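You operate a simulated robot arm through the tools that you are given. There is no shell and no other tool.

You are at the controls of a simulated two-armed robot. One attempt, no reset.

## Task
Flush the crusted white nozzle, then lock it back in seat 2.
Fine: free the latch, push the nozzle into the basin seat, run water till the crust is gone, shut the valve, refit, latch to HOLD.
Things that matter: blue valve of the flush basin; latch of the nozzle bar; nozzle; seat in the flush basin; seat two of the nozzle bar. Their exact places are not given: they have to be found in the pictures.

Only the result counts: the job must be done as asked and must still hold three seconds after the hand-in. Knocking over, shifting, dropping, spilling or breaking anything else fails it.

## Robot
Two 7-joint arms with two-finger parallel grippers on one trunk, on a base that drives. Base frame: it is fixed to the floor where the robot stands at the start and does not move with it; the origin is under the middle of the robot, x ahead of it, y to its left, z up. Units: cm, degrees, N and s.
The left shoulder is at the start at [6.6, 17.4, 120.9], the right one opposite. With the tool pointing down near the work surface each hand reaches from about 26 to 70 cm from the robot's upright axis, wherever it stands, measured 20 degrees to its own side. Places, roughly: blue valve of the flush basin [130, 380, 90]; latch of the nozzle bar [110, 340, 90]; nozzle (3x3x7 cm) [110, 350, 90]; seat in the flush basin [120, 370, 90]; seat two of the nozzle bar [130, 350, 90]. Payload 3.6 kg a hand.
The TCP of each hand is the grasp point between the finger pads, 3 cm short of the fingertips. In the tool frame z runs along the fingers and y along their closing line. The gripper opens to 11 cm. The fingers are 2 cm wide and 1 cm thick; the gripper's body (4.8 by 11.2 cm) begins 5.5 cm behind the TCP.
Orientation is that of the tool frame in the base frame, as a unit quaternion [x, y, z, w]. With the fingers straight down and closing along the base's y, the tool's x points along the base's -x, its y along +y and its z along -z.

## Interface
- The arms move only by the tool apply_moves. It takes "left_commands", "right_commands" or both (then of equal length, played together; a hand with none holds still); each is a list of rows, each a list of 3 entries, a list of its own where there are three numbers: the shift along the base's x, y, z in units of 400 mm (1.0 is 400 mm), then the turn, a rotation vector about the base's x, y, z in units of 45 degrees (1.0 is 45 degrees), then the finger opening in cm, from 0 to 11. In form: [[[tx, ty, tz], [rx, ry, rz], claw], ...]. A call has 1 to 20 rows; each row is the pose to reach, as a shift and turn from the pose commanded when the call began. A call with a number of a shift or a turn outside -1 to 1 is refused whole. A row lasts 0.2 s, in which the tool goes at most 5 cm and 8.6 degrees; a call with a longer step from one row to the next is refused whole, and so is a gripper value outside its range. A pose out of reach is approached as far as the arm can. The call stops where the force on the tool passes 40 N (or 10 N more than at its start, if that is more) or the arm is blocked; 0.2 s more then pass. The fingers move at their own pace (about 15.3 cm/s each) and stop on an object; they squeeze with about 24 N. The grip force told is the motor's: it shows also when the fingers shut on nothing. Time passes only in rows, and 0.2 s behind the last, so rows that repeat a pose let the fingers close. The reply holds the time, the measured pose of the TCP, the force on the tool along the base axes, the opening and the grip force, in the units named above and with some noise, with the torque about the TCP (base axes, N m) and any sound that the robot's microphone picked up.
- Cameras (640 x 400 px; columns grow to the right, rows downward): "scene" is now at [15.84, 0.15, 138.09]; the picture's right is [0.01, -1.00, 0.00], its down [-0.58, -0.00, -0.81] and it looks along [0.81, 0.00, -0.58] (base axes); focal length 251 px, centre (320, 200). "left" rides on the left gripper at [7.3, -1.7, -10.3] in its tool frame; the picture's right is [0.23, 0.97, 0.00], its down [-0.76, 0.18, -0.62] and it looks along [-0.61, 0.14, 0.78] (tool axes); focal length 222 px, centre (320, 200). "right" rides on the right gripper at [7.3, 1.7, -10.3] in its tool frame; the picture's right is [-0.23, 0.97, 0.00], its down [-0.76, -0.18, -0.62] and it looks along [-0.61, -0.14, 0.78] (tool axes); focal length 222 px, centre (320, 200).
- camera(camera): a new picture of that camera. It takes no simulated time.
- slide_trunk(by): slides the trunk up (or, below 0, down) by that many cm; the arms and the scene camera ride with it, the base frame stays. It gives what a move gives, with no picture.
- drive_base(legs): drives the robot by 1 to 6 legs, each [ahead, left, turn to the left] in cm, cm and degrees, along the robot's own axes; the way and the turn of a leg run together, so that a leg with both is an arc; at most 150 cm and 180 degrees a leg. The arms and the cameras ride along, it lands a little off, and it stops where it bumps. It gives what a move gives.
- head_to(pan, tilt): turns the head with the scene camera to pan (to the left, within 86 degrees either way) and tilt (down, from -29 to 69), counted from straight ahead of the robot. It gives what a move gives.
- locate(camera, pixels): for up to 12 pixels [column, row] of the newest picture of that camera ("zoom" is the newest enlarged one), the place [x, y, z] in the base frame of the surface seen there, good to about 0.3 cm. It takes no simulated time.
- close_up(camera, box): a new picture of the part [left, top, right, bottom] of that camera's present view, enlarged. It takes no simulated time.
- close_job(): hands the job in; it is judged then, once.

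Leave the grippers open and the arms clear of the work at the hand-in unless told otherwise.

The tools are called after "Request:" by a JSON object that holds its "fn" and its "kwargs". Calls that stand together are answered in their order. apply_moves: Moves the arms, as the interface text tells. Its arguments: {"type":"object","properties":{"left_commands":{"type":"array"},"right_commands":{"type":"array"}},"required":[]} The other tools are called the same way: slide_trunk (by) slides the trunk up or down; drive_base (legs) drives the base; head_to (pan, tilt) turns the head that bears the scene camera; camera (camera) takes a picture; locate (camera, pixels) gives the place of the surface under pixels of a picture; close_up (camera, box) takes an enlarged picture of a part of a camera's view; close_job () hands the job in.

At the start:

```text
time: 0.0
left_position: [46.45, 20.99, 106.95]
left_ee_rot: [-0.001, 1.0, 0.0, 0.001]
left_contact_force: [0.4, -0.6, -1.2]
left_ft_torque: [-0.03, 0.02, 0.04]
left_opening: 11.0
left_finger_force: 0.2
right_position: [38.96, -13.26, 109.39]
right_ee_rot: [0.0, 1.0, 0.0, -0.001]
right_contact_force: [0.5, 0.2, 0.0]
right_ft_torque: [0.05, 0.01, 0.03]
right_opening: 11.02
right_finger_force: 0.1
trunk travel left (down, up): [-32.5, 43.8]
robot x, y, heading: [0.01, 0.16, 0.2]
head pan, tilt: [0.3, 35.4]
```

scene: 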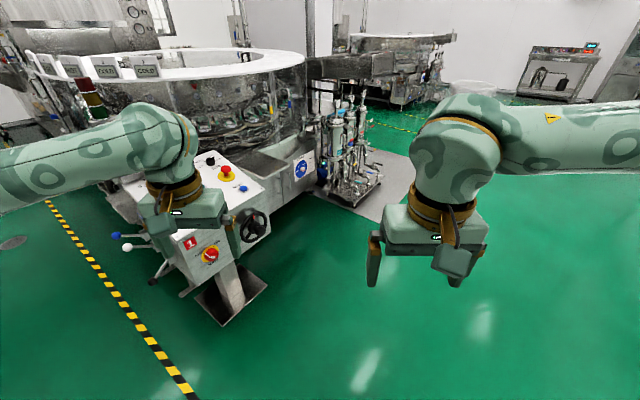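
right: 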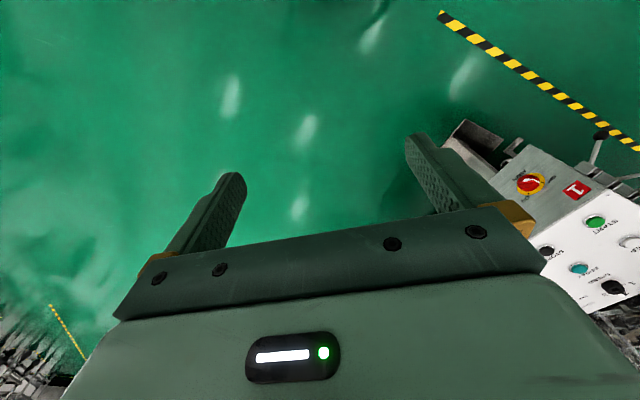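
left: 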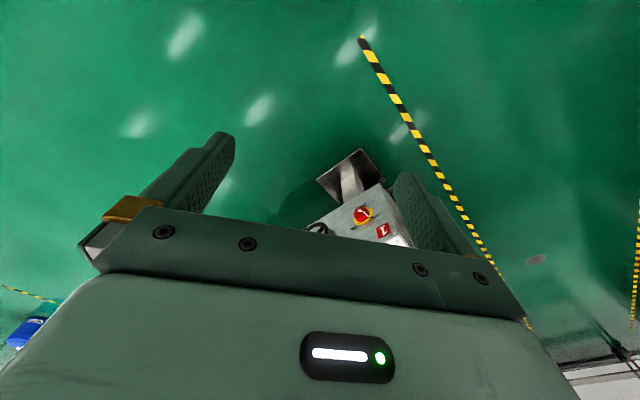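

The work should be about 3.6 m to my left. I'll turn the head left to look for it before driving.

Request:
{"fn": "head_to", "kwargs": {"pan": 72, "tilt": 12}}

Request:
{"fn": "camera", "kwargs": {"camera": "scene"}}

```text
time: 1.4
left_position: [46.44, 21.0, 107.05]
left_ee_rot: [0.0, 1.0, 0.0, 0.0]
left_contact_force: [0.4, 0.0, -0.3]
left_ft_torque: [-0.02, 0.0, 0.03]
left_opening: 11.02
left_finger_force: 0.1
right_position: [39.04, -13.44, 109.47]
right_ee_rot: [0.0, 1.0, 0.0, -0.002]
right_contact_force: [-0.2, -0.4, 0.5]
right_ft_torque: [-0.01, 0.01, -0.01]
right_opening: 10.98
right_finger_force: 0.0
trunk travel left (down, up): [-32.5, 43.8]
robot x, y, heading: [-0.06, -0.03, 0.0]
head pan, tilt: [72.0, 12.0]
```

```text
taken
```

scene: 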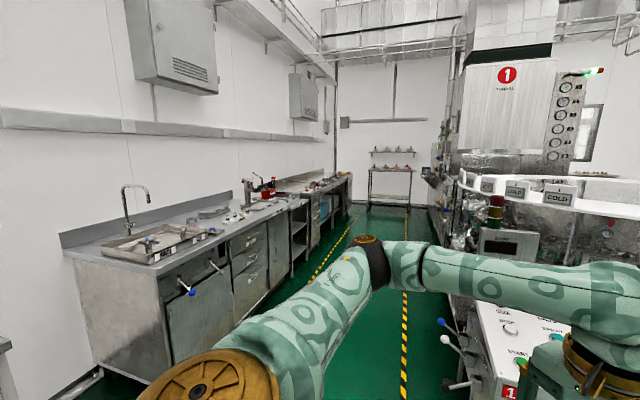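

Down the aisle I see a counter on the left and a rack with small things near (390,165). I'll ask where those surfaces are and zoom in on them.

Request:
{"fn": "locate", "kwargs": {"camera": "scene", "pixels": [[390, 152], [390, 170], [300, 185], [270, 185], [160, 240], [250, 205], [350, 200], [330, 185], [335, 300], [405, 300], [445, 330], [400, 220]]}}

Request:
{"fn": "close_up", "kwargs": {"camera": "scene", "box": [220, 120, 460, 270]}}

```text
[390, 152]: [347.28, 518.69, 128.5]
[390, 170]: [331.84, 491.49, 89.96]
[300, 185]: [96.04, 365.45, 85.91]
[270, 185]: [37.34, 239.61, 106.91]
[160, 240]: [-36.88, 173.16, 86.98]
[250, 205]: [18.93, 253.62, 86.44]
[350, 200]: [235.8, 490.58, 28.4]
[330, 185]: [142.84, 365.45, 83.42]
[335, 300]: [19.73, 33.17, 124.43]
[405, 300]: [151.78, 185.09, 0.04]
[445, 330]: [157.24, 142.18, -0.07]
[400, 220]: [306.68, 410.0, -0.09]
```

```text
2.67 times, centred on (340, 195) of scene
```

zoom: 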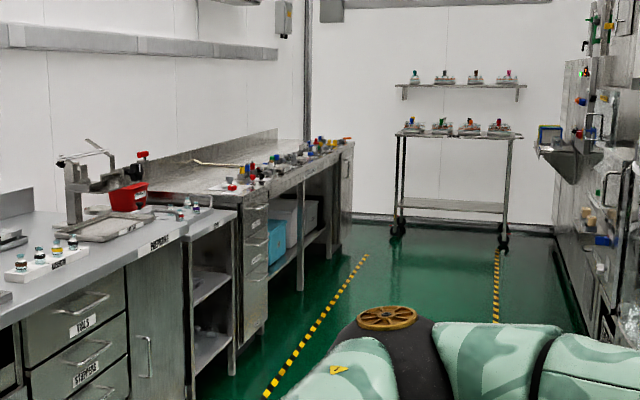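

The work seems to lie on the left counter, around [110,355]. The counter runs at a heading of about 55°. I'll turn the robot to 55° and look straight ahead before driving.

Request:
{"fn": "drive_base", "kwargs": {"legs": [[0, 0, 55]]}}

Request:
{"fn": "head_to", "kwargs": {"pan": 10, "tilt": 20}}

Request:
{"fn": "camera", "kwargs": {"camera": "scene"}}

```text
time: 4.3
left_position: [8.79, 50.19, 106.92]
left_ee_rot: [-0.466, 0.885, 0.0, 0.001]
left_contact_force: [0.8, -1.0, 1.3]
left_ft_torque: [0.04, 0.01, 0.02]
left_opening: 10.99
left_finger_force: 0.0
right_position: [33.18, 24.57, 109.53]
right_ee_rot: [-0.466, 0.885, -0.001, -0.001]
right_contact_force: [0.0, -0.6, -0.3]
right_ft_torque: [0.0, -0.01, 0.01]
right_opening: 11.0
right_finger_force: 0.1
trunk travel left (down, up): [-32.5, 43.8]
robot x, y, heading: [0.05, 0.1, 55.4]
head pan, tilt: [72.0, 12.0]
```

```text
time: 5.6
left_position: [8.97, 50.14, 106.91]
left_ee_rot: [-0.466, 0.885, -0.001, 0.0]
left_contact_force: [0.1, 0.0, -0.1]
left_ft_torque: [0.01, 0.01, 0.0]
left_opening: 11.01
left_finger_force: 0.0
right_position: [33.08, 24.53, 109.43]
right_ee_rot: [-0.466, 0.885, -0.001, -0.001]
right_contact_force: [-0.8, -0.6, -0.2]
right_ft_torque: [0.0, 0.0, 0.0]
right_opening: 11.01
right_finger_force: 0.1
trunk travel left (down, up): [-32.5, 43.8]
robot x, y, heading: [-0.36, -0.11, 55.5]
head pan, tilt: [10.0, 20.0]
```

```text
taken
```

scene: 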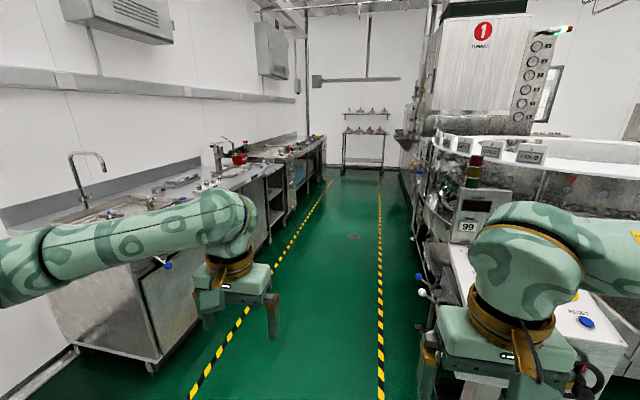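

I now see the aisle: the left counter, the left yellow line from (190,395) to (330,180), and the right line near (380,300). I'll measure the counter edges and the lines.

Request:
{"fn": "locate", "kwargs": {"camera": "scene", "pixels": [[248, 310], [300, 225], [380, 330], [380, 230], [262, 178], [285, 162], [310, 140], [320, 140], [240, 180], [155, 365], [260, 152], [437, 330]]}}

Request:
{"fn": "close_up", "kwargs": {"camera": "scene", "box": [180, 110, 340, 210]}}

```text
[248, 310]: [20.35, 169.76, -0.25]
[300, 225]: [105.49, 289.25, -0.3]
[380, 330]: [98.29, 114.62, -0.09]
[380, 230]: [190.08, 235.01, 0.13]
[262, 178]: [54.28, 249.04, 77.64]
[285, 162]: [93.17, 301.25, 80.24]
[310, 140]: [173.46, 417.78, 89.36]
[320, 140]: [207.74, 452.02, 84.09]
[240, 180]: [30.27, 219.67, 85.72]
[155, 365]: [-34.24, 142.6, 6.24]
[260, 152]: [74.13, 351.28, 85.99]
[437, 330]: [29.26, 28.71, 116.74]
```

```text
4.00 times, centred on (260, 160) of scene
```

zoom: 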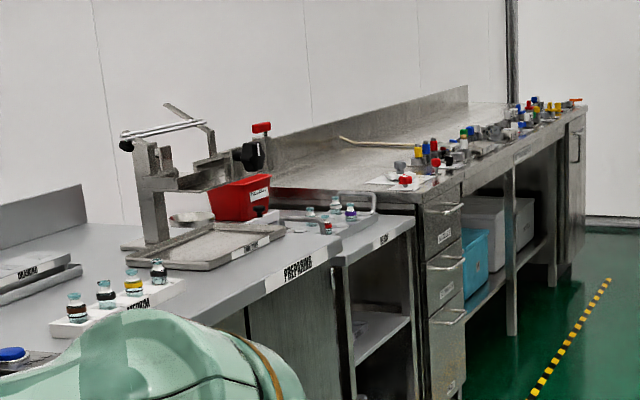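

The counter runs at about 53°, and its front edge lies about 106 cm to my left. The work is about 359 cm along the aisle. I'll sidestep left 14 cm, straighten to the aisle and drive along it, stopping before the end to look.

Request:
{"fn": "drive_base", "kwargs": {"legs": [[0, 14, -2.5], [150, 0, 0], [140, 0, 0]]}}

Request:
{"fn": "head_to", "kwargs": {"pan": 55, "tilt": 30}}

Request:
{"fn": "camera", "kwargs": {"camera": "scene"}}

```text
time: 20.6
left_position: [173.64, 290.06, 106.95]
left_ee_rot: [-0.444, 0.896, 0.0, 0.0]
left_contact_force: [-0.5, 0.1, 0.5]
left_ft_torque: [0.0, 0.01, 0.05]
left_opening: 11.01
left_finger_force: 0.0
right_position: [196.71, 263.15, 109.49]
right_ee_rot: [-0.443, 0.896, -0.001, -0.002]
right_contact_force: [0.7, -0.2, -0.3]
right_ft_torque: [0.03, 0.01, -0.03]
right_opening: 10.99
right_finger_force: 0.1
trunk travel left (down, up): [-32.5, 43.8]
robot x, y, heading: [162.7, 240.01, 52.9]
head pan, tilt: [10.0, 20.0]
```

```text
time: 21.7
left_position: [173.66, 289.94, 106.81]
left_ee_rot: [-0.445, 0.896, 0.0, 0.001]
left_contact_force: [-0.4, 0.0, 0.6]
left_ft_torque: [-0.03, 0.0, 0.01]
left_opening: 11.0
left_finger_force: 0.1
right_position: [196.59, 263.14, 109.44]
right_ee_rot: [-0.444, 0.896, 0.0, -0.001]
right_contact_force: [-0.2, -0.6, 0.2]
right_ft_torque: [-0.03, 0.03, 0.02]
right_opening: 10.98
right_finger_force: 0.0
trunk travel left (down, up): [-32.5, 43.8]
robot x, y, heading: [162.13, 240.8, 53.1]
head pan, tilt: [55.0, 30.0]
```

```text
taken
```

scene: 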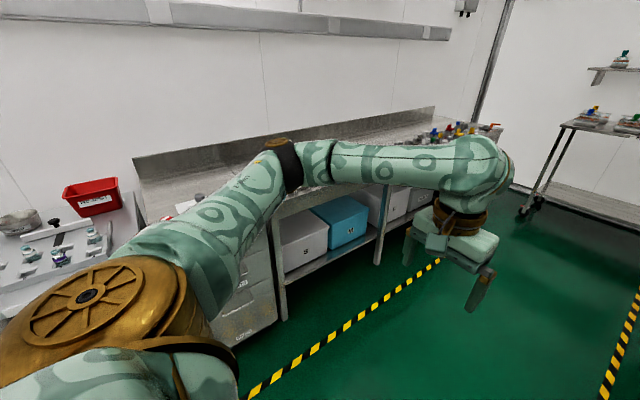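

The arm hides the work, but the pose is as planned: about 91 cm off the counter edge, with about 69 cm still to go. I'll drive on, turn to face the counter and look.

Request:
{"fn": "drive_base", "kwargs": {"legs": [[69, 0, 0], [0, 0, 90]]}}

Request:
{"fn": "head_to", "kwargs": {"pan": 0, "tilt": 32}}

Request:
{"fn": "camera", "kwargs": {"camera": "scene"}}

```text
time: 29.3
left_position: [154.55, 306.76, 106.95]
left_ee_rot: [0.947, -0.322, 0.0, 0.0]
left_contact_force: [-0.3, 0.7, -0.5]
left_ft_torque: [0.02, 0.01, 0.0]
left_opening: 11.0
left_finger_force: 0.0
right_position: [181.28, 329.5, 109.5]
right_ee_rot: [0.947, -0.321, 0.001, 0.0]
right_contact_force: [0.6, -0.2, -0.3]
right_ft_torque: [-0.01, -0.04, 0.0]
right_opening: 10.99
right_finger_force: 0.1
trunk travel left (down, up): [-32.5, 43.8]
robot x, y, heading: [204.11, 295.06, 142.6]
head pan, tilt: [55.0, 30.0]
```

```text
time: 30.5
left_position: [154.56, 306.89, 106.91]
left_ee_rot: [0.947, -0.321, 0.0, 0.0]
left_contact_force: [0.5, -0.4, 0.0]
left_ft_torque: [0.02, -0.01, -0.02]
left_opening: 10.98
left_finger_force: 0.0
right_position: [181.37, 329.58, 109.47]
right_ee_rot: [0.947, -0.322, 0.0, 0.0]
right_contact_force: [0.3, -0.4, 0.2]
right_ft_torque: [-0.03, -0.03, -0.02]
right_opening: 11.01
right_finger_force: 0.0
trunk travel left (down, up): [-32.5, 43.8]
robot x, y, heading: [204.31, 295.18, 142.5]
head pan, tilt: [0.0, 32.0]
```

```text
taken
```

scene: 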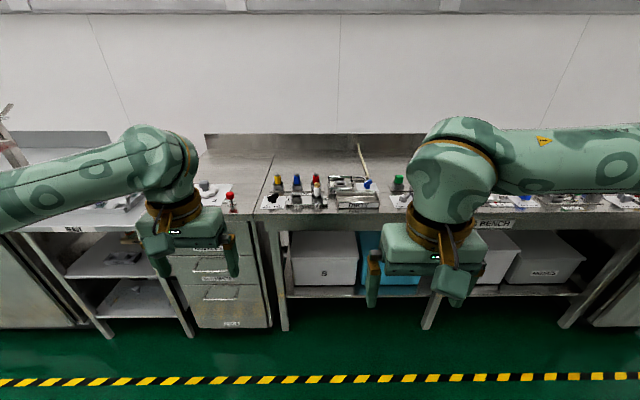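

The work is straight ahead around (320,190). I'll enlarge it.

Request:
{"fn": "close_up", "kwargs": {"camera": "scene", "box": [230, 140, 430, 220]}}

Request:
{"fn": "close_up", "kwargs": {"camera": "scene", "box": [310, 165, 390, 215]}}

Request:
{"fn": "close_up", "kwargs": {"camera": "scene", "box": [250, 165, 330, 215]}}

```text
3.20 times, centred on (330, 180) of scene
```

zoom: 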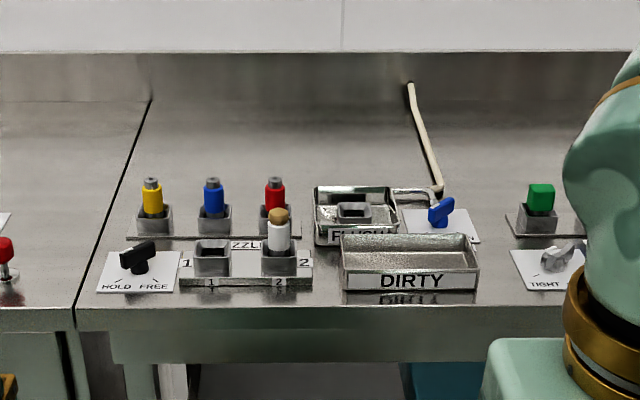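

```text
8.00 times, centred on (350, 190) of scene
```

zoom: 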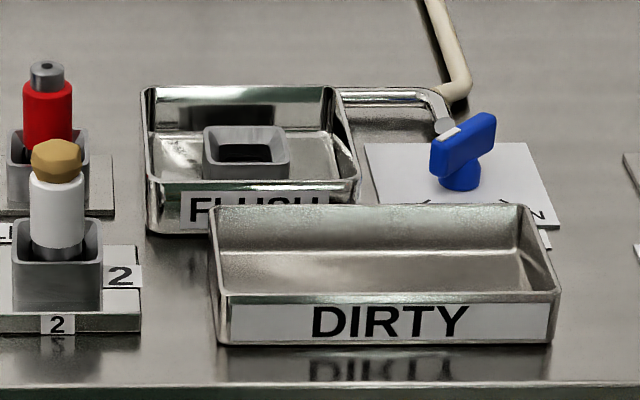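

```text
8.00 times, centred on (290, 190) of scene
```

zoom: 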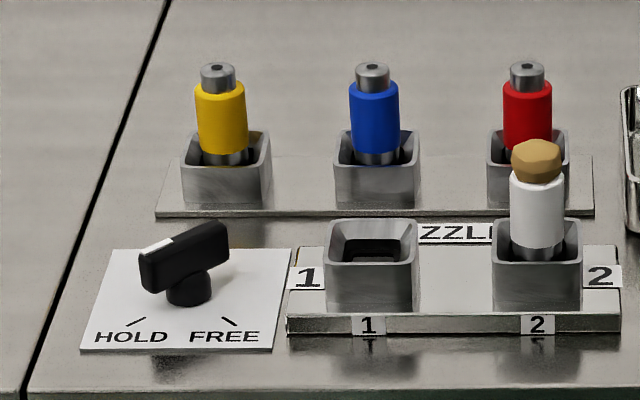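

The picture is clear now. The bar has seats 1 and 2, and the crusted white nozzle sits in seat 2. The black latch knob has a white mark and points to HOLD. The basin has a square FLUSH seat with a blue valve to its right. I'll take positions from this last zoom, and then from the other one.

Request:
{"fn": "locate", "kwargs": {"camera": "zoom", "pixels": [[537, 160], [537, 210], [370, 250], [190, 245], [155, 252], [215, 235], [190, 300], [330, 225], [415, 225], [500, 320], [135, 322], [228, 320]]}}

Request:
{"fn": "close_up", "kwargs": {"camera": "scene", "box": [310, 165, 390, 215]}}

Request:
{"fn": "locate", "kwargs": {"camera": "zoom", "pixels": [[246, 150], [205, 135], [288, 135], [210, 175], [285, 180], [450, 140], [480, 150], [462, 180], [155, 225], [360, 180], [220, 320], [70, 330]]}}

```text
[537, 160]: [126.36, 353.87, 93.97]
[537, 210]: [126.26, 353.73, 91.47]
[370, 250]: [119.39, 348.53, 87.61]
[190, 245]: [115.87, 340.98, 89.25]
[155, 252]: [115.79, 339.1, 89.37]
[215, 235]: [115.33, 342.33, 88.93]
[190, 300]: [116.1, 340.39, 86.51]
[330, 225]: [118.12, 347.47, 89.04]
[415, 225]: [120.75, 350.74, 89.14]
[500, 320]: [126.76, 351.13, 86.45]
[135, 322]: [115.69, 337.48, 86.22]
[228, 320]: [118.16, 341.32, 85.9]
```

```text
8.00 times, centred on (350, 190) of scene
```

zoom: 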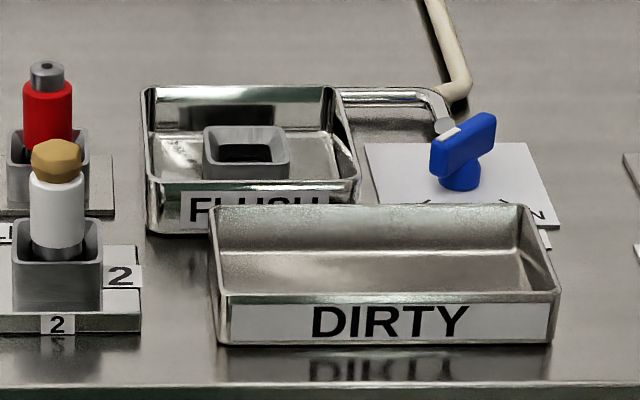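

```text
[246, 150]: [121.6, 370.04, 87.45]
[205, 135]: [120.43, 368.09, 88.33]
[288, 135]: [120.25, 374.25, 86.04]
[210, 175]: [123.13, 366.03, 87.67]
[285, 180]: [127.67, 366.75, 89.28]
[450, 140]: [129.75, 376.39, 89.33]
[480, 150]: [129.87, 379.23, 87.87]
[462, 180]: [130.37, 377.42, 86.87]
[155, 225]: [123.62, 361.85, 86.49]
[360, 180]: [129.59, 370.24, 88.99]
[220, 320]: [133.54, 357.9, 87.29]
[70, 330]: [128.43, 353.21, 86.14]
```

The nozzle is at about [126,354], the latch at [115.8,340.5], the flush seat at [122,369] and the valve at [130,377.5], with the table at z≈85.5. In the robot frame the work is about 97–110 cm ahead. The fingertips are at z≈104, above everything on the counter, so I'll drive ahead 48 cm.

Request:
{"fn": "drive_base", "kwargs": {"legs": [[48, 0, 0]]}}

Request:
{"fn": "head_to", "kwargs": {"pan": 0, "tilt": 50}}

Request:
{"fn": "camera", "kwargs": {"camera": "scene"}}

Request:
{"fn": "camera", "kwargs": {"camera": "left"}}

Request:
{"fn": "camera", "kwargs": {"camera": "right"}}

```text
time: 33.4
left_position: [116.12, 336.3, 106.96]
left_ee_rot: [0.947, -0.321, -0.001, 0.0]
left_contact_force: [0.1, -0.2, -0.4]
left_ft_torque: [-0.02, 0.0, 0.0]
left_opening: 10.98
left_finger_force: 0.1
right_position: [142.97, 358.96, 109.53]
right_ee_rot: [0.947, -0.322, 0.001, 0.001]
right_contact_force: [0.0, -0.3, -0.4]
right_ft_torque: [-0.03, -0.01, -0.02]
right_opening: 11.01
right_finger_force: 0.0
trunk travel left (down, up): [-32.5, 43.8]
robot x, y, heading: [165.69, 324.14, 142.3]
head pan, tilt: [0.0, 32.0]
```

```text
time: 34.2
left_position: [116.06, 336.36, 106.98]
left_ee_rot: [0.947, -0.322, 0.0, 0.0]
left_contact_force: [-0.2, 0.2, 0.5]
left_ft_torque: [-0.01, 0.04, 0.01]
left_opening: 11.01
left_finger_force: 0.0
right_position: [143.04, 359.07, 109.48]
right_ee_rot: [0.947, -0.321, 0.001, 0.0]
right_contact_force: [0.9, 0.1, -0.1]
right_ft_torque: [-0.01, -0.02, -0.02]
right_opening: 11.01
right_finger_force: 0.0
trunk travel left (down, up): [-32.5, 43.8]
robot x, y, heading: [165.47, 324.87, 142.6]
head pan, tilt: [0.0, 50.0]
```

```text
taken
```

scene: 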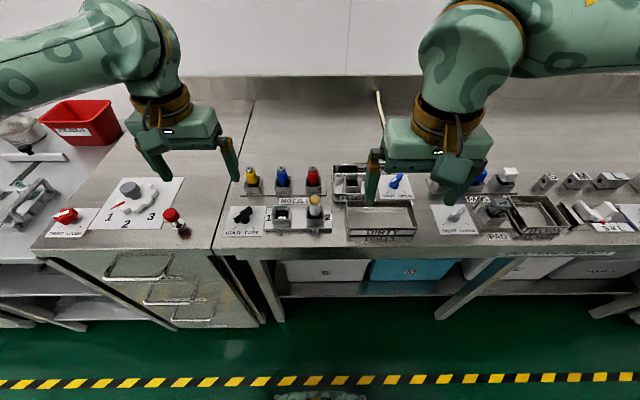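

```text
taken
```

left: 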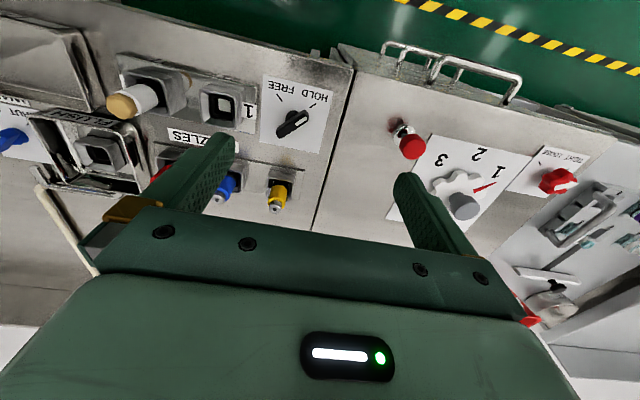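

```text
taken
```

right: 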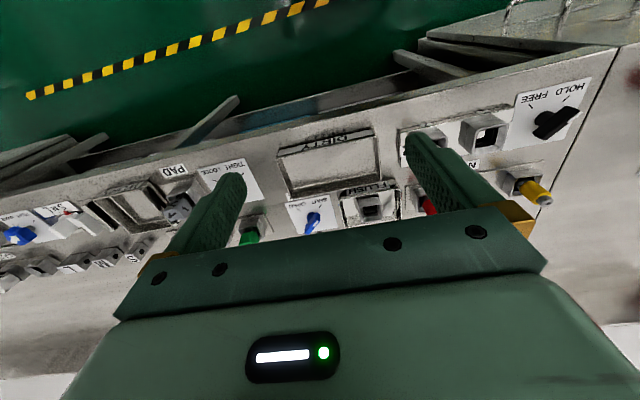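

In position. Now close-ups for precise measuring, starting with the latch and bar.

Request:
{"fn": "close_up", "kwargs": {"camera": "scene", "box": [220, 190, 340, 240]}}

Request:
{"fn": "locate", "kwargs": {"camera": "zoom", "pixels": [[320, 100], [320, 130], [320, 150]]}}

```text
5.33 times, centred on (280, 215) of scene
```

zoom: 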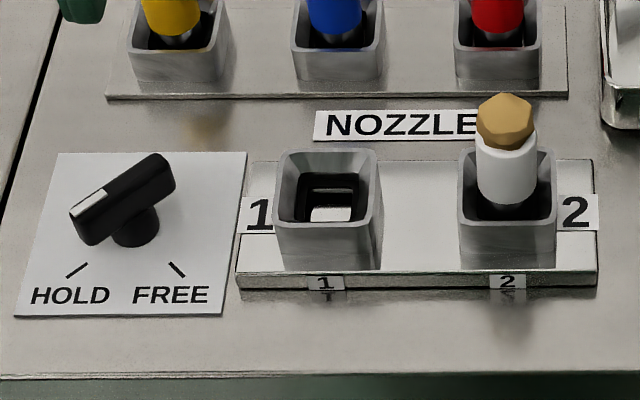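

```text
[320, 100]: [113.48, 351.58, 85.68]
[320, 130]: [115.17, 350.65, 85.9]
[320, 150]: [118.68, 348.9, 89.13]
```

The knob's white end points at the HOLD tick, at front-left. FREE is the front-right tick, so freeing should be about a 90° counterclockwise turn seen from above. I'll measure the knob, ticks and bar.

Request:
{"fn": "locate", "kwargs": {"camera": "zoom", "pixels": [[85, 210], [122, 190], [155, 168], [115, 205], [140, 240], [66, 278], [88, 262], [168, 262], [186, 277], [58, 153], [246, 153], [222, 315]]}}

Request:
{"fn": "locate", "kwargs": {"camera": "zoom", "pixels": [[16, 313], [240, 275], [595, 275], [285, 165], [375, 165], [278, 218], [368, 222], [508, 110], [507, 180], [460, 208], [555, 212], [548, 160]]}}

```text
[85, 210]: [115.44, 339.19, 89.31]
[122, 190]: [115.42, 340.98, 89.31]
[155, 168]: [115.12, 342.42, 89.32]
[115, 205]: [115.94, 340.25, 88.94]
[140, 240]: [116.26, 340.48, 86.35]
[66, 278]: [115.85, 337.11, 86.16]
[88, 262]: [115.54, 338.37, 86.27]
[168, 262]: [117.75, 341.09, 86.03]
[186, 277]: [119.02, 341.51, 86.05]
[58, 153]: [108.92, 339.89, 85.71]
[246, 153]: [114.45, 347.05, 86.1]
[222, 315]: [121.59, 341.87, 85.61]
```

```text
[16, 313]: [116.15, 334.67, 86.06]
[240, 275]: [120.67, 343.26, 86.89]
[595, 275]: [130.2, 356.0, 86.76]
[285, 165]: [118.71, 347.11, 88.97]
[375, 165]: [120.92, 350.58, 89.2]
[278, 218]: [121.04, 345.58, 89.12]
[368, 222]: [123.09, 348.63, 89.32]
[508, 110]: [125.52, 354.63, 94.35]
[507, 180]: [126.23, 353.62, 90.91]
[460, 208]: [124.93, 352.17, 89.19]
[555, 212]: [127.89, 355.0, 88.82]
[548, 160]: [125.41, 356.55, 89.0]
```

Geometry so far:
- **Latch:** pivot ≈ [115.3,340.9], top at z≈89.3. The bar lies at about 98°, with FREE 90° counterclockwise.
- **Nozzle bar:** runs at 53°.

I'll bring the left hand over the latch with the fingers across the knob (a turn of −44.5°), stop high, and look.

Request:
{"fn": "apply_moves", "kwargs": {"left_commands": [[[-0.0033, 0.0188, -0.0458], [0, 0, -0.165], 9], [[-0.0065, 0.0376, -0.0917], [0, 0, -0.33], 7], [[-0.0098, 0.0564, -0.1375], [0, 0, -0.4945], 5], [[-0.013, 0.0752, -0.183], [0, 0, -0.659], 5], [[-0.0163, 0.094, -0.229], [0, 0, -0.824], 5], [[-0.0195, 0.1128, -0.275], [0, 0, -0.989], 5]]}}

Request:
{"fn": "camera", "kwargs": {"camera": "left"}}

Request:
{"fn": "camera", "kwargs": {"camera": "scene"}}

```text
time: 35.6
left_position: [115.29, 340.74, 95.95]
left_ee_rot: [0.754, -0.657, 0.0, 0.0]
left_contact_force: [-0.3, 0.0, -0.1]
left_ft_torque: [-0.05, 0.0, 0.03]
left_opening: 5.02
left_finger_force: 0.1
right_position: [142.93, 359.04, 109.41]
right_ee_rot: [0.947, -0.321, 0.001, 0.0]
right_contact_force: [-0.1, -0.3, 0.0]
right_ft_torque: [0.0, 0.01, -0.03]
right_opening: 10.98
right_finger_force: 0.1
trunk travel left (down, up): [-32.5, 43.8]
robot x, y, heading: [165.58, 324.86, 142.3]
head pan, tilt: [0.0, 50.0]
```

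```text
taken
```

left: 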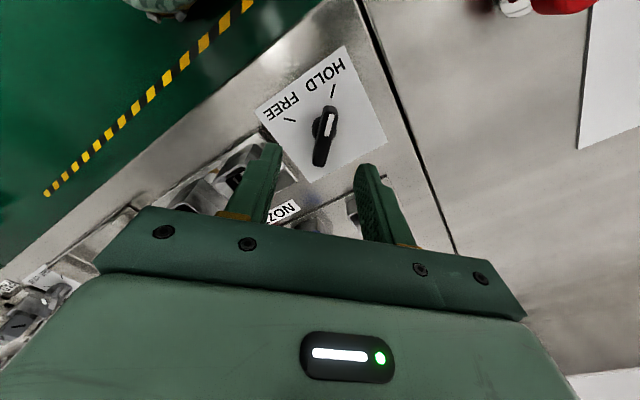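

```text
taken
```

scene: 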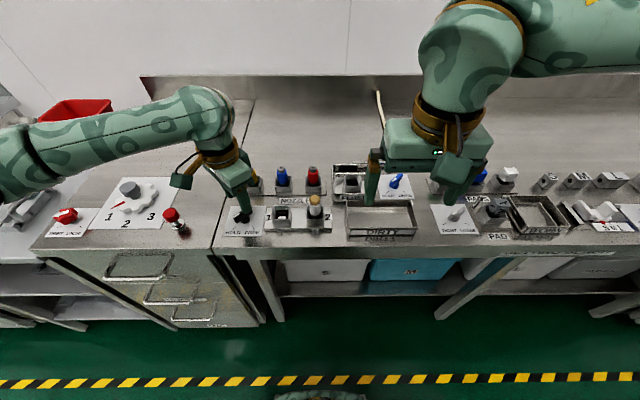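

The left camera shows the knob at (325,135), ahead of the fingers. I'll measure it from here.

Request:
{"fn": "close_up", "kwargs": {"camera": "left", "box": [240, 40, 400, 190]}}

Request:
{"fn": "locate", "kwargs": {"camera": "left", "pixels": [[331, 110], [325, 135], [319, 160], [330, 122], [321, 152], [333, 135], [315, 128], [334, 84], [333, 96], [285, 119], [295, 123]]}}

```text
2.67 times, centred on (320, 115) of left
```

zoom: 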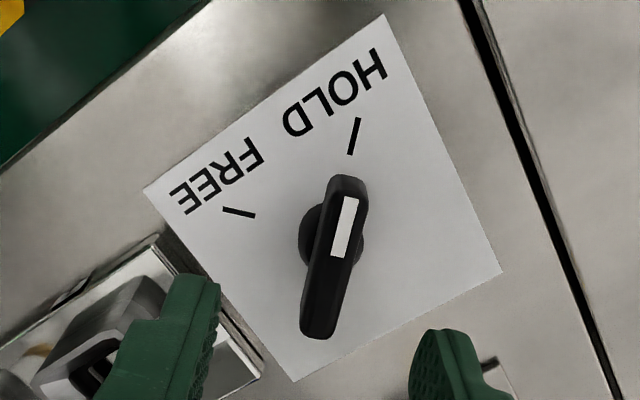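

```text
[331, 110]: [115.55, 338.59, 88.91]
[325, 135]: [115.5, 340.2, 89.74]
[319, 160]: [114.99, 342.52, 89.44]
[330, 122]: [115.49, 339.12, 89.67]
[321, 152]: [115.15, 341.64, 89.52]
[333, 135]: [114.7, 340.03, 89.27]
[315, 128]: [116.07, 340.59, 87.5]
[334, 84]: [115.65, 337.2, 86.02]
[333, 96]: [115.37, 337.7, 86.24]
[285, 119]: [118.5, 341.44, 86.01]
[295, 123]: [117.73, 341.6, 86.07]
```

The knob centre is about [115.27,340.65], and the TCP is right above it at [115.29,340.74]. The bar's direction of 98° matches the hand. I'll go down to TCP z≈90.0 (tips at 87.0) and close.

Request:
{"fn": "apply_moves", "kwargs": {"left_commands": [[[0, 0, -0.05], [0, 0, 0], 5], [[0, 0, -0.1], [0, 0, 0], 5], [[0, 0, -0.148], [0, 0, 0], 5], [[0, 0, -0.148], [0, 0, 0], 2], [[0, 0, -0.148], [0, 0, 0], 0], [[0, 0, -0.148], [0, 0, 0], 0], [[0, 0, -0.148], [0, 0, 0], 0]]}}

Request:
{"fn": "close_up", "kwargs": {"camera": "scene", "box": [200, 160, 340, 250]}}

```text
time: 37.2
left_position: [114.95, 340.71, 89.94]
left_ee_rot: [0.756, -0.655, -0.001, 0.0]
left_contact_force: [-26.8, -1.4, 7.9]
left_ft_torque: [-0.55, 0.64, 0.0]
left_opening: 1.89
left_finger_force: 45.0
right_position: [142.73, 358.97, 109.41]
right_ee_rot: [0.947, -0.321, 0.002, -0.001]
right_contact_force: [0.4, 0.2, -0.2]
right_ft_torque: [-0.04, 0.01, -0.01]
right_opening: 10.98
right_finger_force: 0.0
trunk travel left (down, up): [-32.5, 43.8]
robot x, y, heading: [165.63, 324.35, 142.6]
head pan, tilt: [0.0, 50.0]
```

```text
4.44 times, centred on (270, 205) of scene
```

zoom: 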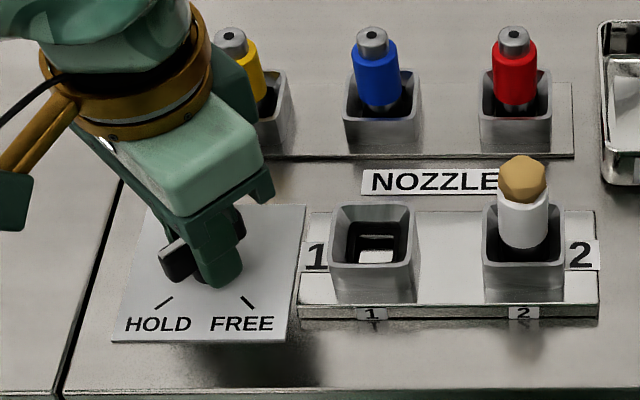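

The fingers stopped at 1.9 cm, probably on the round stem below the bar, with a 27 N side pull toward −x. I'll open, shift −0.3 in x, raise 1.1 cm so only the bar is between the pads, and close again.

Request:
{"fn": "apply_moves", "kwargs": {"left_commands": [[[0, 0, 0], [0, 0, 0], 4], [[-0.003, 0, 0.01], [0, 0, 0], 4], [[-0.0075, 0, 0.0275], [0, 0, 0], 4], [[-0.0075, 0, 0.0275], [0, 0, 0], 2], [[-0.0075, 0, 0.0275], [0, 0, 0], 0], [[-0.0075, 0, 0.0275], [0, 0, 0], 0], [[-0.0075, 0, 0.0275], [0, 0, 0], 0]]}}

Request:
{"fn": "close_up", "kwargs": {"camera": "scene", "box": [200, 160, 340, 250]}}

```text
time: 38.8
left_position: [114.96, 340.68, 91.05]
left_ee_rot: [0.756, -0.655, -0.001, 0.0]
left_contact_force: [-8.6, -0.6, 3.7]
left_ft_torque: [-0.75, 0.07, 0.01]
left_opening: 1.19
left_finger_force: 44.9
right_position: [142.92, 359.1, 109.48]
right_ee_rot: [0.947, -0.322, 0.001, 0.0]
right_contact_force: [-0.8, 0.8, 0.5]
right_ft_torque: [0.0, -0.01, 0.01]
right_opening: 11.0
right_finger_force: 0.0
trunk travel left (down, up): [-32.5, 43.8]
robot x, y, heading: [165.77, 324.36, 142.4]
head pan, tilt: [0.0, 50.0]
```

```text
4.44 times, centred on (270, 205) of scene
```

zoom: 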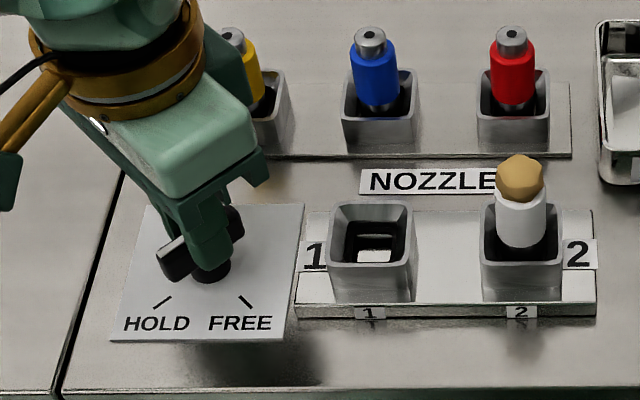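

The pads now hold the bar at 1.19 cm. I'll turn +48° first and read the forces.

Request:
{"fn": "apply_moves", "kwargs": {"left_commands": [[[0, 0, 0], [0, 0, 0.18], 0], [[0, 0, 0], [0, 0, 0.36], 0], [[0, 0, 0], [0, 0, 0.54], 0], [[0, 0, 0], [0, 0, 0.72], 0], [[0, 0, 0], [0, 0, 0.9], 0], [[0, 0, 0], [0, 0, 1.0], 0]]}}

Request:
{"fn": "close_up", "kwargs": {"camera": "scene", "box": [200, 160, 340, 250]}}

```text
time: 40.2
left_position: [115.01, 340.79, 91.05]
left_ee_rot: [0.949, -0.316, 0.0, 0.0]
left_contact_force: [-8.2, -1.6, 0.3]
left_ft_torque: [0.46, 1.03, 0.02]
left_opening: 1.17
left_finger_force: 44.8
right_position: [142.84, 359.04, 109.43]
right_ee_rot: [0.947, -0.321, 0.001, 0.001]
right_contact_force: [-0.3, 0.1, -1.0]
right_ft_torque: [0.0, -0.01, -0.02]
right_opening: 10.98
right_finger_force: 0.1
trunk travel left (down, up): [-32.5, 43.8]
robot x, y, heading: [165.67, 324.31, 142.7]
head pan, tilt: [0.0, 50.0]
```

```text
4.44 times, centred on (270, 205) of scene
```

zoom: 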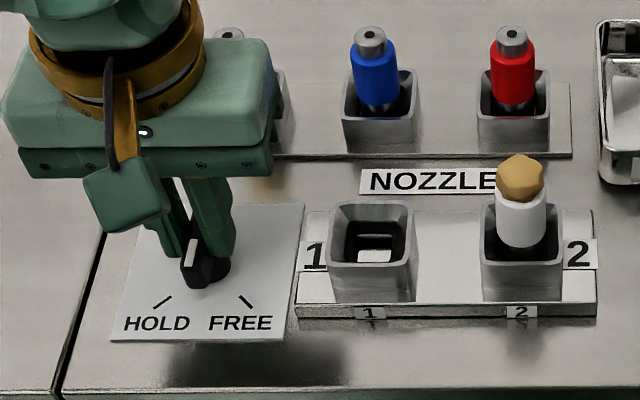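

The knob turns with the hand and now points straight at me. I'll give it the other 45° to FREE.

Request:
{"fn": "apply_moves", "kwargs": {"left_commands": [[[0, 0, 0], [0, 0, 0.18], 0], [[0, 0, 0], [0, 0, 0.36], 0], [[0, 0, 0], [0, 0, 0.54], 0], [[0, 0, 0], [0, 0, 0.72], 0], [[0, 0, 0], [0, 0, 0.88], 0], [[0, 0, 0], [0, 0, 1.0], 0], [[0, 0, 0], [0, 0, 1.0], 0]]}}

Request:
{"fn": "close_up", "kwargs": {"camera": "scene", "box": [200, 160, 340, 250]}}

```text
time: 41.8
left_position: [114.98, 340.82, 91.09]
left_ee_rot: [0.998, 0.07, 0.0, 0.0]
left_contact_force: [-7.7, -1.4, 0.2]
left_ft_torque: [-0.08, 0.61, 0.0]
left_opening: 1.17
left_finger_force: 44.7
right_position: [142.95, 359.03, 109.51]
right_ee_rot: [0.947, -0.321, 0.001, 0.001]
right_contact_force: [-0.3, -0.2, 0.4]
right_ft_torque: [0.01, 0.0, -0.01]
right_opening: 11.0
right_finger_force: 0.0
trunk travel left (down, up): [-32.5, 43.8]
robot x, y, heading: [165.89, 324.37, 142.6]
head pan, tilt: [0.0, 50.0]
```

```text
4.44 times, centred on (270, 205) of scene
```

zoom: 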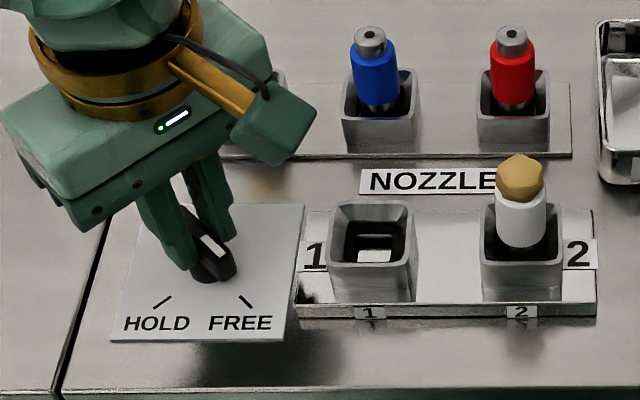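

The knob points to FREE and the measured heading is 8°. I'll open the fingers, lift 14 cm and swing the left hand aside to the left.

Request:
{"fn": "apply_moves", "kwargs": {"left_commands": [[[0, 0, 0], [0, 0, 0], 3.5], [[0, 0, 0], [0, 0, 0], 3.5], [[0, 0, 0.1], [0, 0, 0], 4], [[0, 0, 0.2], [0, 0, 0], 4], [[0, 0, 0.3], [0, 0, 0], 4], [[0, 0, 0.4], [0, 0, 0], 4], [[-0.06, -0.08, 0.4], [0, 0, 0], 4], [[-0.12, -0.16, 0.4], [0, 0, 0], 4], [[-0.18, -0.24, 0.4], [0, 0, 0], 4]]}}

Request:
{"fn": "close_up", "kwargs": {"camera": "scene", "box": [220, 150, 420, 250]}}

Request:
{"fn": "camera", "kwargs": {"camera": "right"}}

```text
time: 43.8
left_position: [107.61, 330.99, 107.12]
left_ee_rot: [0.998, 0.07, 0.0, -0.002]
left_contact_force: [0.4, -0.5, -0.4]
left_ft_torque: [0.01, 0.0, 0.02]
left_opening: 3.99
left_finger_force: 0.1
right_position: [142.78, 358.84, 109.54]
right_ee_rot: [0.947, -0.322, 0.0, -0.001]
right_contact_force: [-0.5, 0.6, -0.3]
right_ft_torque: [0.01, -0.02, 0.0]
right_opening: 10.99
right_finger_force: 0.0
trunk travel left (down, up): [-32.5, 43.8]
robot x, y, heading: [165.72, 324.49, 142.5]
head pan, tilt: [0.0, 50.0]
```

```text
3.20 times, centred on (320, 200) of scene
```

zoom: 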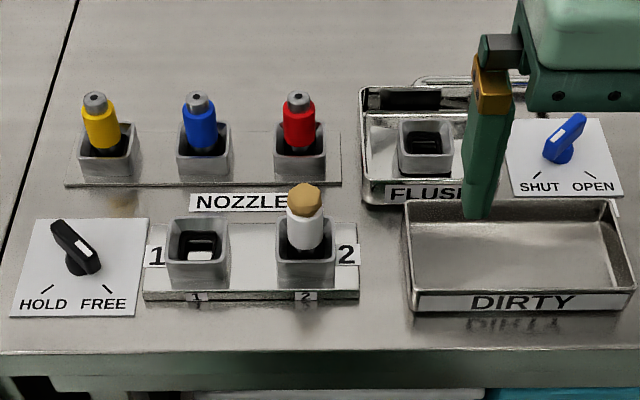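

```text
taken
```

right: 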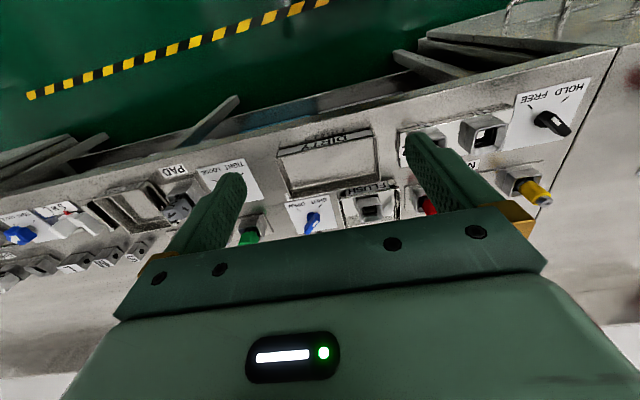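

The latch shows FREE and the valve points to SHUT. Next I'll bring the right hand high over the nozzle at about [125.6,354.1] and look.

Request:
{"fn": "apply_moves", "kwargs": {"right_commands": [[[-0.0862, -0.0245, -0.0275], [0, 0, 0.0156], 8], [[-0.1724, -0.049, -0.055], [0, 0, 0.0156], 8], [[-0.2586, -0.0735, -0.0825], [0, 0, 0.0156], 8], [[-0.3448, -0.098, -0.11], [0, 0, 0.0156], 8], [[-0.431, -0.1225, -0.1375], [0, 0, 0.0156], 8], [[-0.431, -0.1225, -0.1375], [0, 0, 0.0156], 8]]}}

Request:
{"fn": "camera", "kwargs": {"camera": "right"}}

Request:
{"fn": "camera", "kwargs": {"camera": "scene"}}

```text
time: 45.2
left_position: [107.7, 331.25, 107.22]
left_ee_rot: [0.998, 0.07, 0.0, 0.001]
left_contact_force: [1.2, 0.4, 0.3]
left_ft_torque: [-0.01, 0.01, 0.01]
left_opening: 4.02
left_finger_force: 0.0
right_position: [125.79, 354.23, 103.96]
right_ee_rot: [0.949, -0.316, 0.0, 0.0]
right_contact_force: [0.7, 0.5, 0.2]
right_ft_torque: [0.0, 0.02, 0.02]
right_opening: 8.01
right_finger_force: 0.0
trunk travel left (down, up): [-32.5, 43.8]
robot x, y, heading: [165.61, 324.43, 142.7]
head pan, tilt: [0.0, 50.0]
```

```text
taken
```

right: 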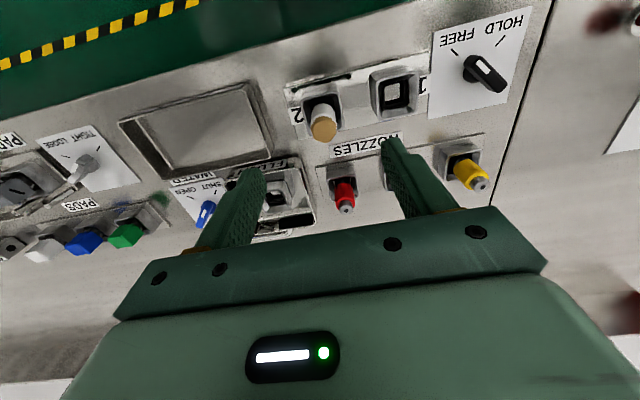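

```text
taken
```

scene: 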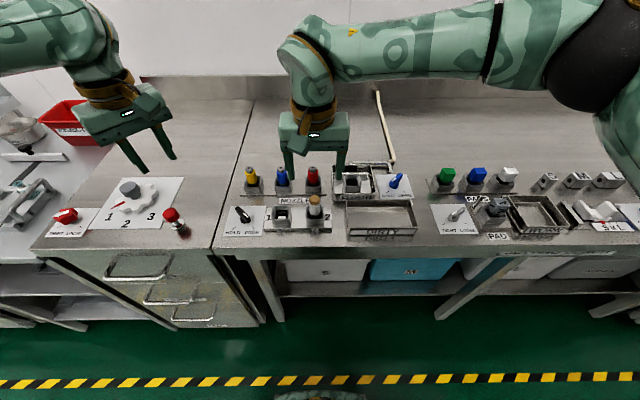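

The right camera shows the nozzle at (323,115) and the seat at (320,105). I'll zoom and measure it.

Request:
{"fn": "close_up", "kwargs": {"camera": "right", "box": [270, 60, 430, 160]}}

Request:
{"fn": "locate", "kwargs": {"camera": "zoom", "pixels": [[210, 275], [195, 200], [220, 200], [143, 140], [270, 135], [140, 290], [282, 285], [405, 110], [520, 95], [415, 245], [525, 225], [460, 160]]}}

```text
4.00 times, centred on (350, 110) of right
```

zoom: 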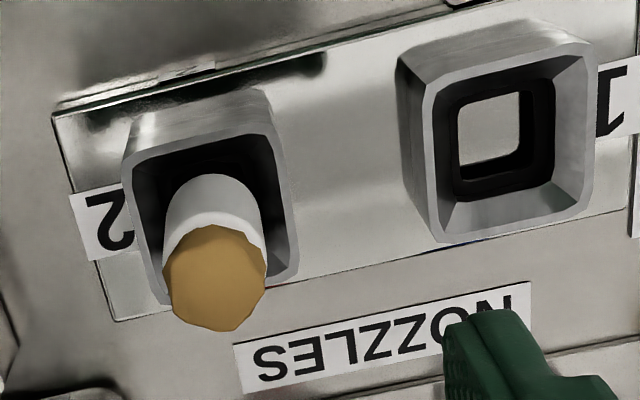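

```text
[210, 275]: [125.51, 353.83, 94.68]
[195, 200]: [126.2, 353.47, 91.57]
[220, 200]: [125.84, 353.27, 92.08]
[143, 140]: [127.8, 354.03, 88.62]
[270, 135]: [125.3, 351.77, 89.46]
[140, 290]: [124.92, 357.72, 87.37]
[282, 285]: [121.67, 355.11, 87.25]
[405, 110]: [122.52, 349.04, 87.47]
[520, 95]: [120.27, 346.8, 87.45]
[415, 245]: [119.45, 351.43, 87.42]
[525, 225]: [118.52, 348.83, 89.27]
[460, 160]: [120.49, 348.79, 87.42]
```

The nozzle axis is about [125.1,354.2], so the hand needs to go slightly away from me and slightly left. I'll correct by about (−0.5, 0), drop to z≈99.5 and look again with the nozzle between the fingers.

Request:
{"fn": "apply_moves", "kwargs": {"right_commands": [[[-0.006, -0.001, -0.0555], [0, 0, 0], 7], [[-0.0125, -0.001, -0.111], [0, 0, 0], 7], [[-0.0125, -0.001, -0.111], [0, 0, 0], 7]]}}

Request:
{"fn": "camera", "kwargs": {"camera": "right"}}

Request:
{"fn": "close_up", "kwargs": {"camera": "scene", "box": [240, 120, 400, 220]}}

```text
time: 46.0
left_position: [107.71, 331.06, 107.1]
left_ee_rot: [0.998, 0.069, 0.0, 0.0]
left_contact_force: [0.5, -0.4, 0.2]
left_ft_torque: [0.02, -0.01, -0.03]
left_opening: 3.98
left_finger_force: 0.0
right_position: [125.06, 354.07, 99.41]
right_ee_rot: [0.949, -0.316, 0.0, 0.0]
right_contact_force: [1.2, -0.2, 0.3]
right_ft_torque: [-0.02, -0.01, 0.01]
right_opening: 6.98
right_finger_force: 0.1
trunk travel left (down, up): [-32.5, 43.8]
robot x, y, heading: [165.48, 324.75, 142.6]
head pan, tilt: [0.0, 50.0]
```

```text
taken
```

right: 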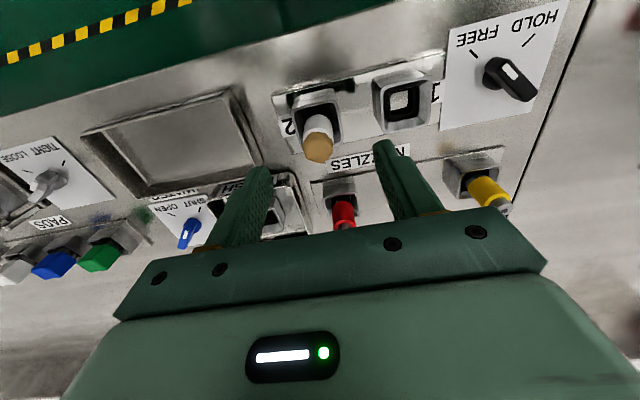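

```text
4.00 times, centred on (320, 170) of scene
```

zoom: 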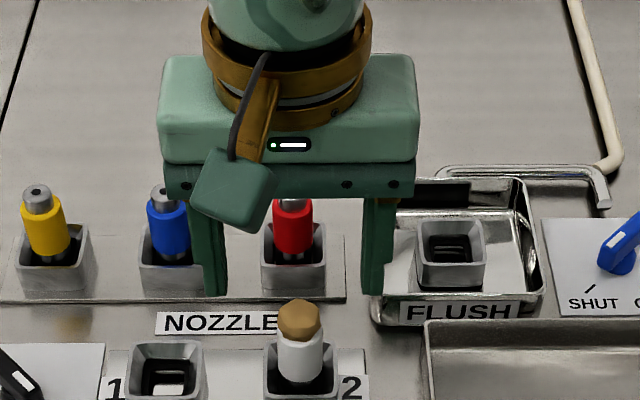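

The crust centre projects at about (319,152), and the hand axis at that height should be at (320,155), so it's aligned within about 1 mm. I'll go down 6.8 cm to TCP z≈92.6, with the tips just above the seat rim, and close.

Request:
{"fn": "apply_moves", "kwargs": {"right_commands": [[[0, 0, -0.06], [0, 0, 0], 6], [[0, 0, -0.12], [0, 0, 0], 6], [[0, 0, -0.17], [0, 0, 0], 6], [[0, 0, -0.17], [0, 0, 0], 3.5], [[0, 0, -0.17], [0, 0, 0], 2], [[0, 0, -0.17], [0, 0, 0], 2], [[0, 0, -0.17], [0, 0, 0], 2]]}}

Request:
{"fn": "close_up", "kwargs": {"camera": "scene", "box": [240, 140, 400, 240]}}

Request:
{"fn": "camera", "kwargs": {"camera": "right"}}

```text
time: 47.6
left_position: [107.74, 331.25, 107.16]
left_ee_rot: [0.998, 0.07, 0.0, 0.001]
left_contact_force: [-0.6, 0.4, 0.3]
left_ft_torque: [-0.01, 0.0, 0.03]
left_opening: 3.97
left_finger_force: 0.0
right_position: [125.29, 354.19, 92.7]
right_ee_rot: [0.949, -0.316, 0.002, 0.0]
right_contact_force: [4.8, 7.2, -0.8]
right_ft_torque: [0.25, -0.06, -0.02]
right_opening: 2.47
right_finger_force: 23.5
trunk travel left (down, up): [-32.5, 43.8]
robot x, y, heading: [166.11, 324.86, 142.5]
head pan, tilt: [0.0, 50.0]
```

```text
4.00 times, centred on (320, 190) of scene
```

zoom: 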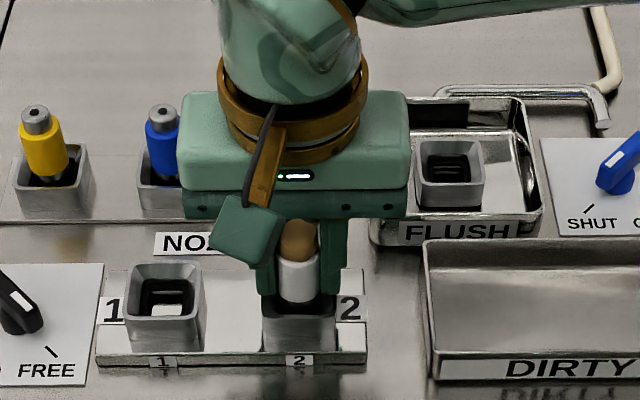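

```text
taken
```

right: 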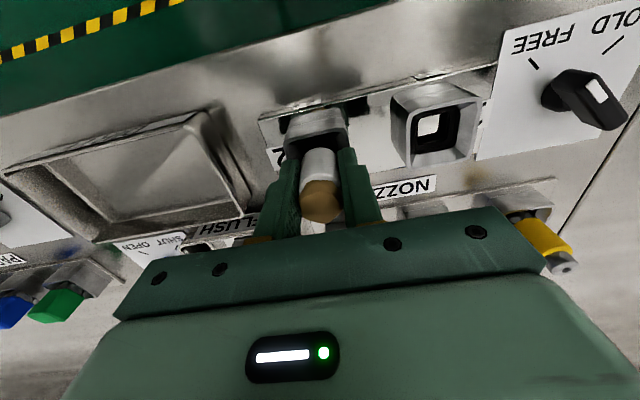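

I hold the nozzle: opening 2.47, small side force, with the seated TCP at about [125.2,354.15,92.65]. Now I'll lift it straight up 7 cm.

Request:
{"fn": "apply_moves", "kwargs": {"right_commands": [[[0, 0, 0.025], [0, 0, 0], 2], [[0, 0, 0.05], [0, 0, 0], 2], [[0, 0, 0.1], [0, 0, 0], 2], [[0, 0, 0.15], [0, 0, 0], 2], [[0, 0, 0.175], [0, 0, 0], 2], [[0, 0, 0.175], [0, 0, 0], 2]]}}

Request:
{"fn": "close_up", "kwargs": {"camera": "scene", "box": [240, 140, 400, 240]}}

Request:
{"fn": "camera", "kwargs": {"camera": "right"}}

```text
time: 49.0
left_position: [107.81, 331.15, 107.11]
left_ee_rot: [0.998, 0.07, 0.0, 0.0]
left_contact_force: [-0.4, 0.8, -0.4]
left_ft_torque: [-0.02, -0.01, -0.03]
left_opening: 3.97
left_finger_force: 0.1
right_position: [125.21, 354.09, 99.74]
right_ee_rot: [0.949, -0.316, 0.001, 0.0]
right_contact_force: [-0.1, 0.3, -0.7]
right_ft_torque: [-0.04, -0.01, 0.01]
right_opening: 2.49
right_finger_force: 23.8
trunk travel left (down, up): [-32.5, 43.8]
robot x, y, heading: [165.82, 324.9, 142.7]
head pan, tilt: [0.0, 50.0]
```

```text
4.00 times, centred on (320, 190) of scene
```

zoom: 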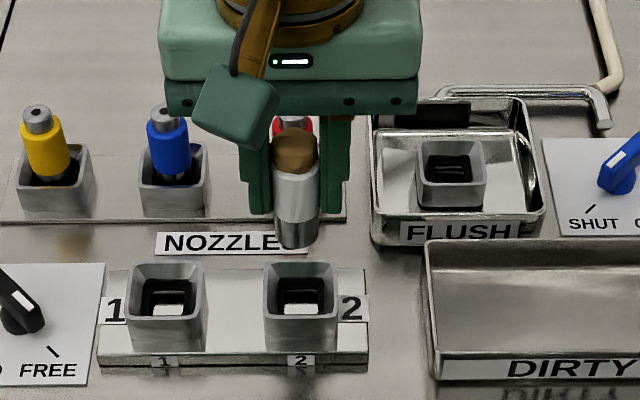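

```text
taken
```

right: 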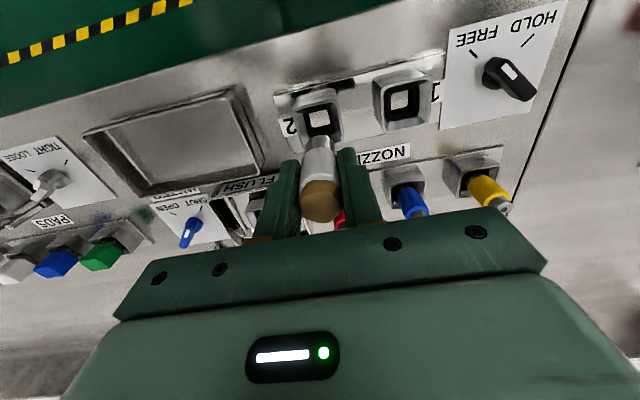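

The nozzle came out cleanly. Now I'll measure the flush seat accurately relative to the empty seat 2 with higher zooms.

Request:
{"fn": "close_up", "kwargs": {"camera": "scene", "box": [330, 160, 386, 204]}}

Request:
{"fn": "close_up", "kwargs": {"camera": "scene", "box": [290, 195, 346, 239]}}

```text
9.09 times, centred on (358, 182) of scene
```

zoom: 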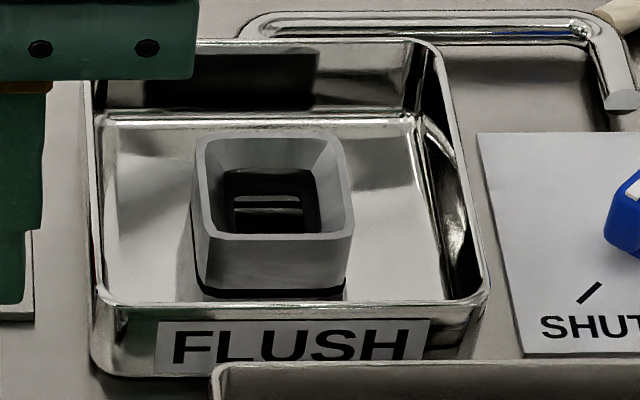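

```text
9.09 times, centred on (318, 217) of scene
```

zoom: 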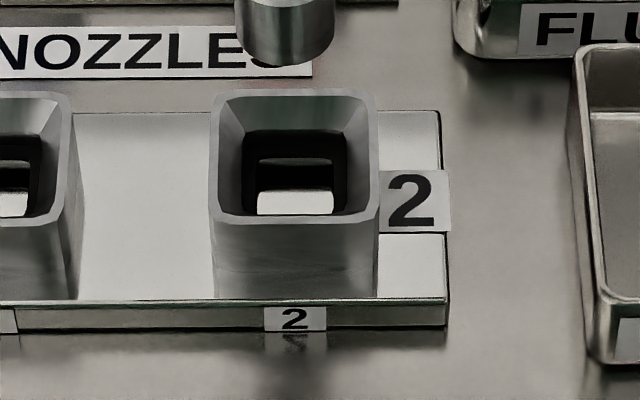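

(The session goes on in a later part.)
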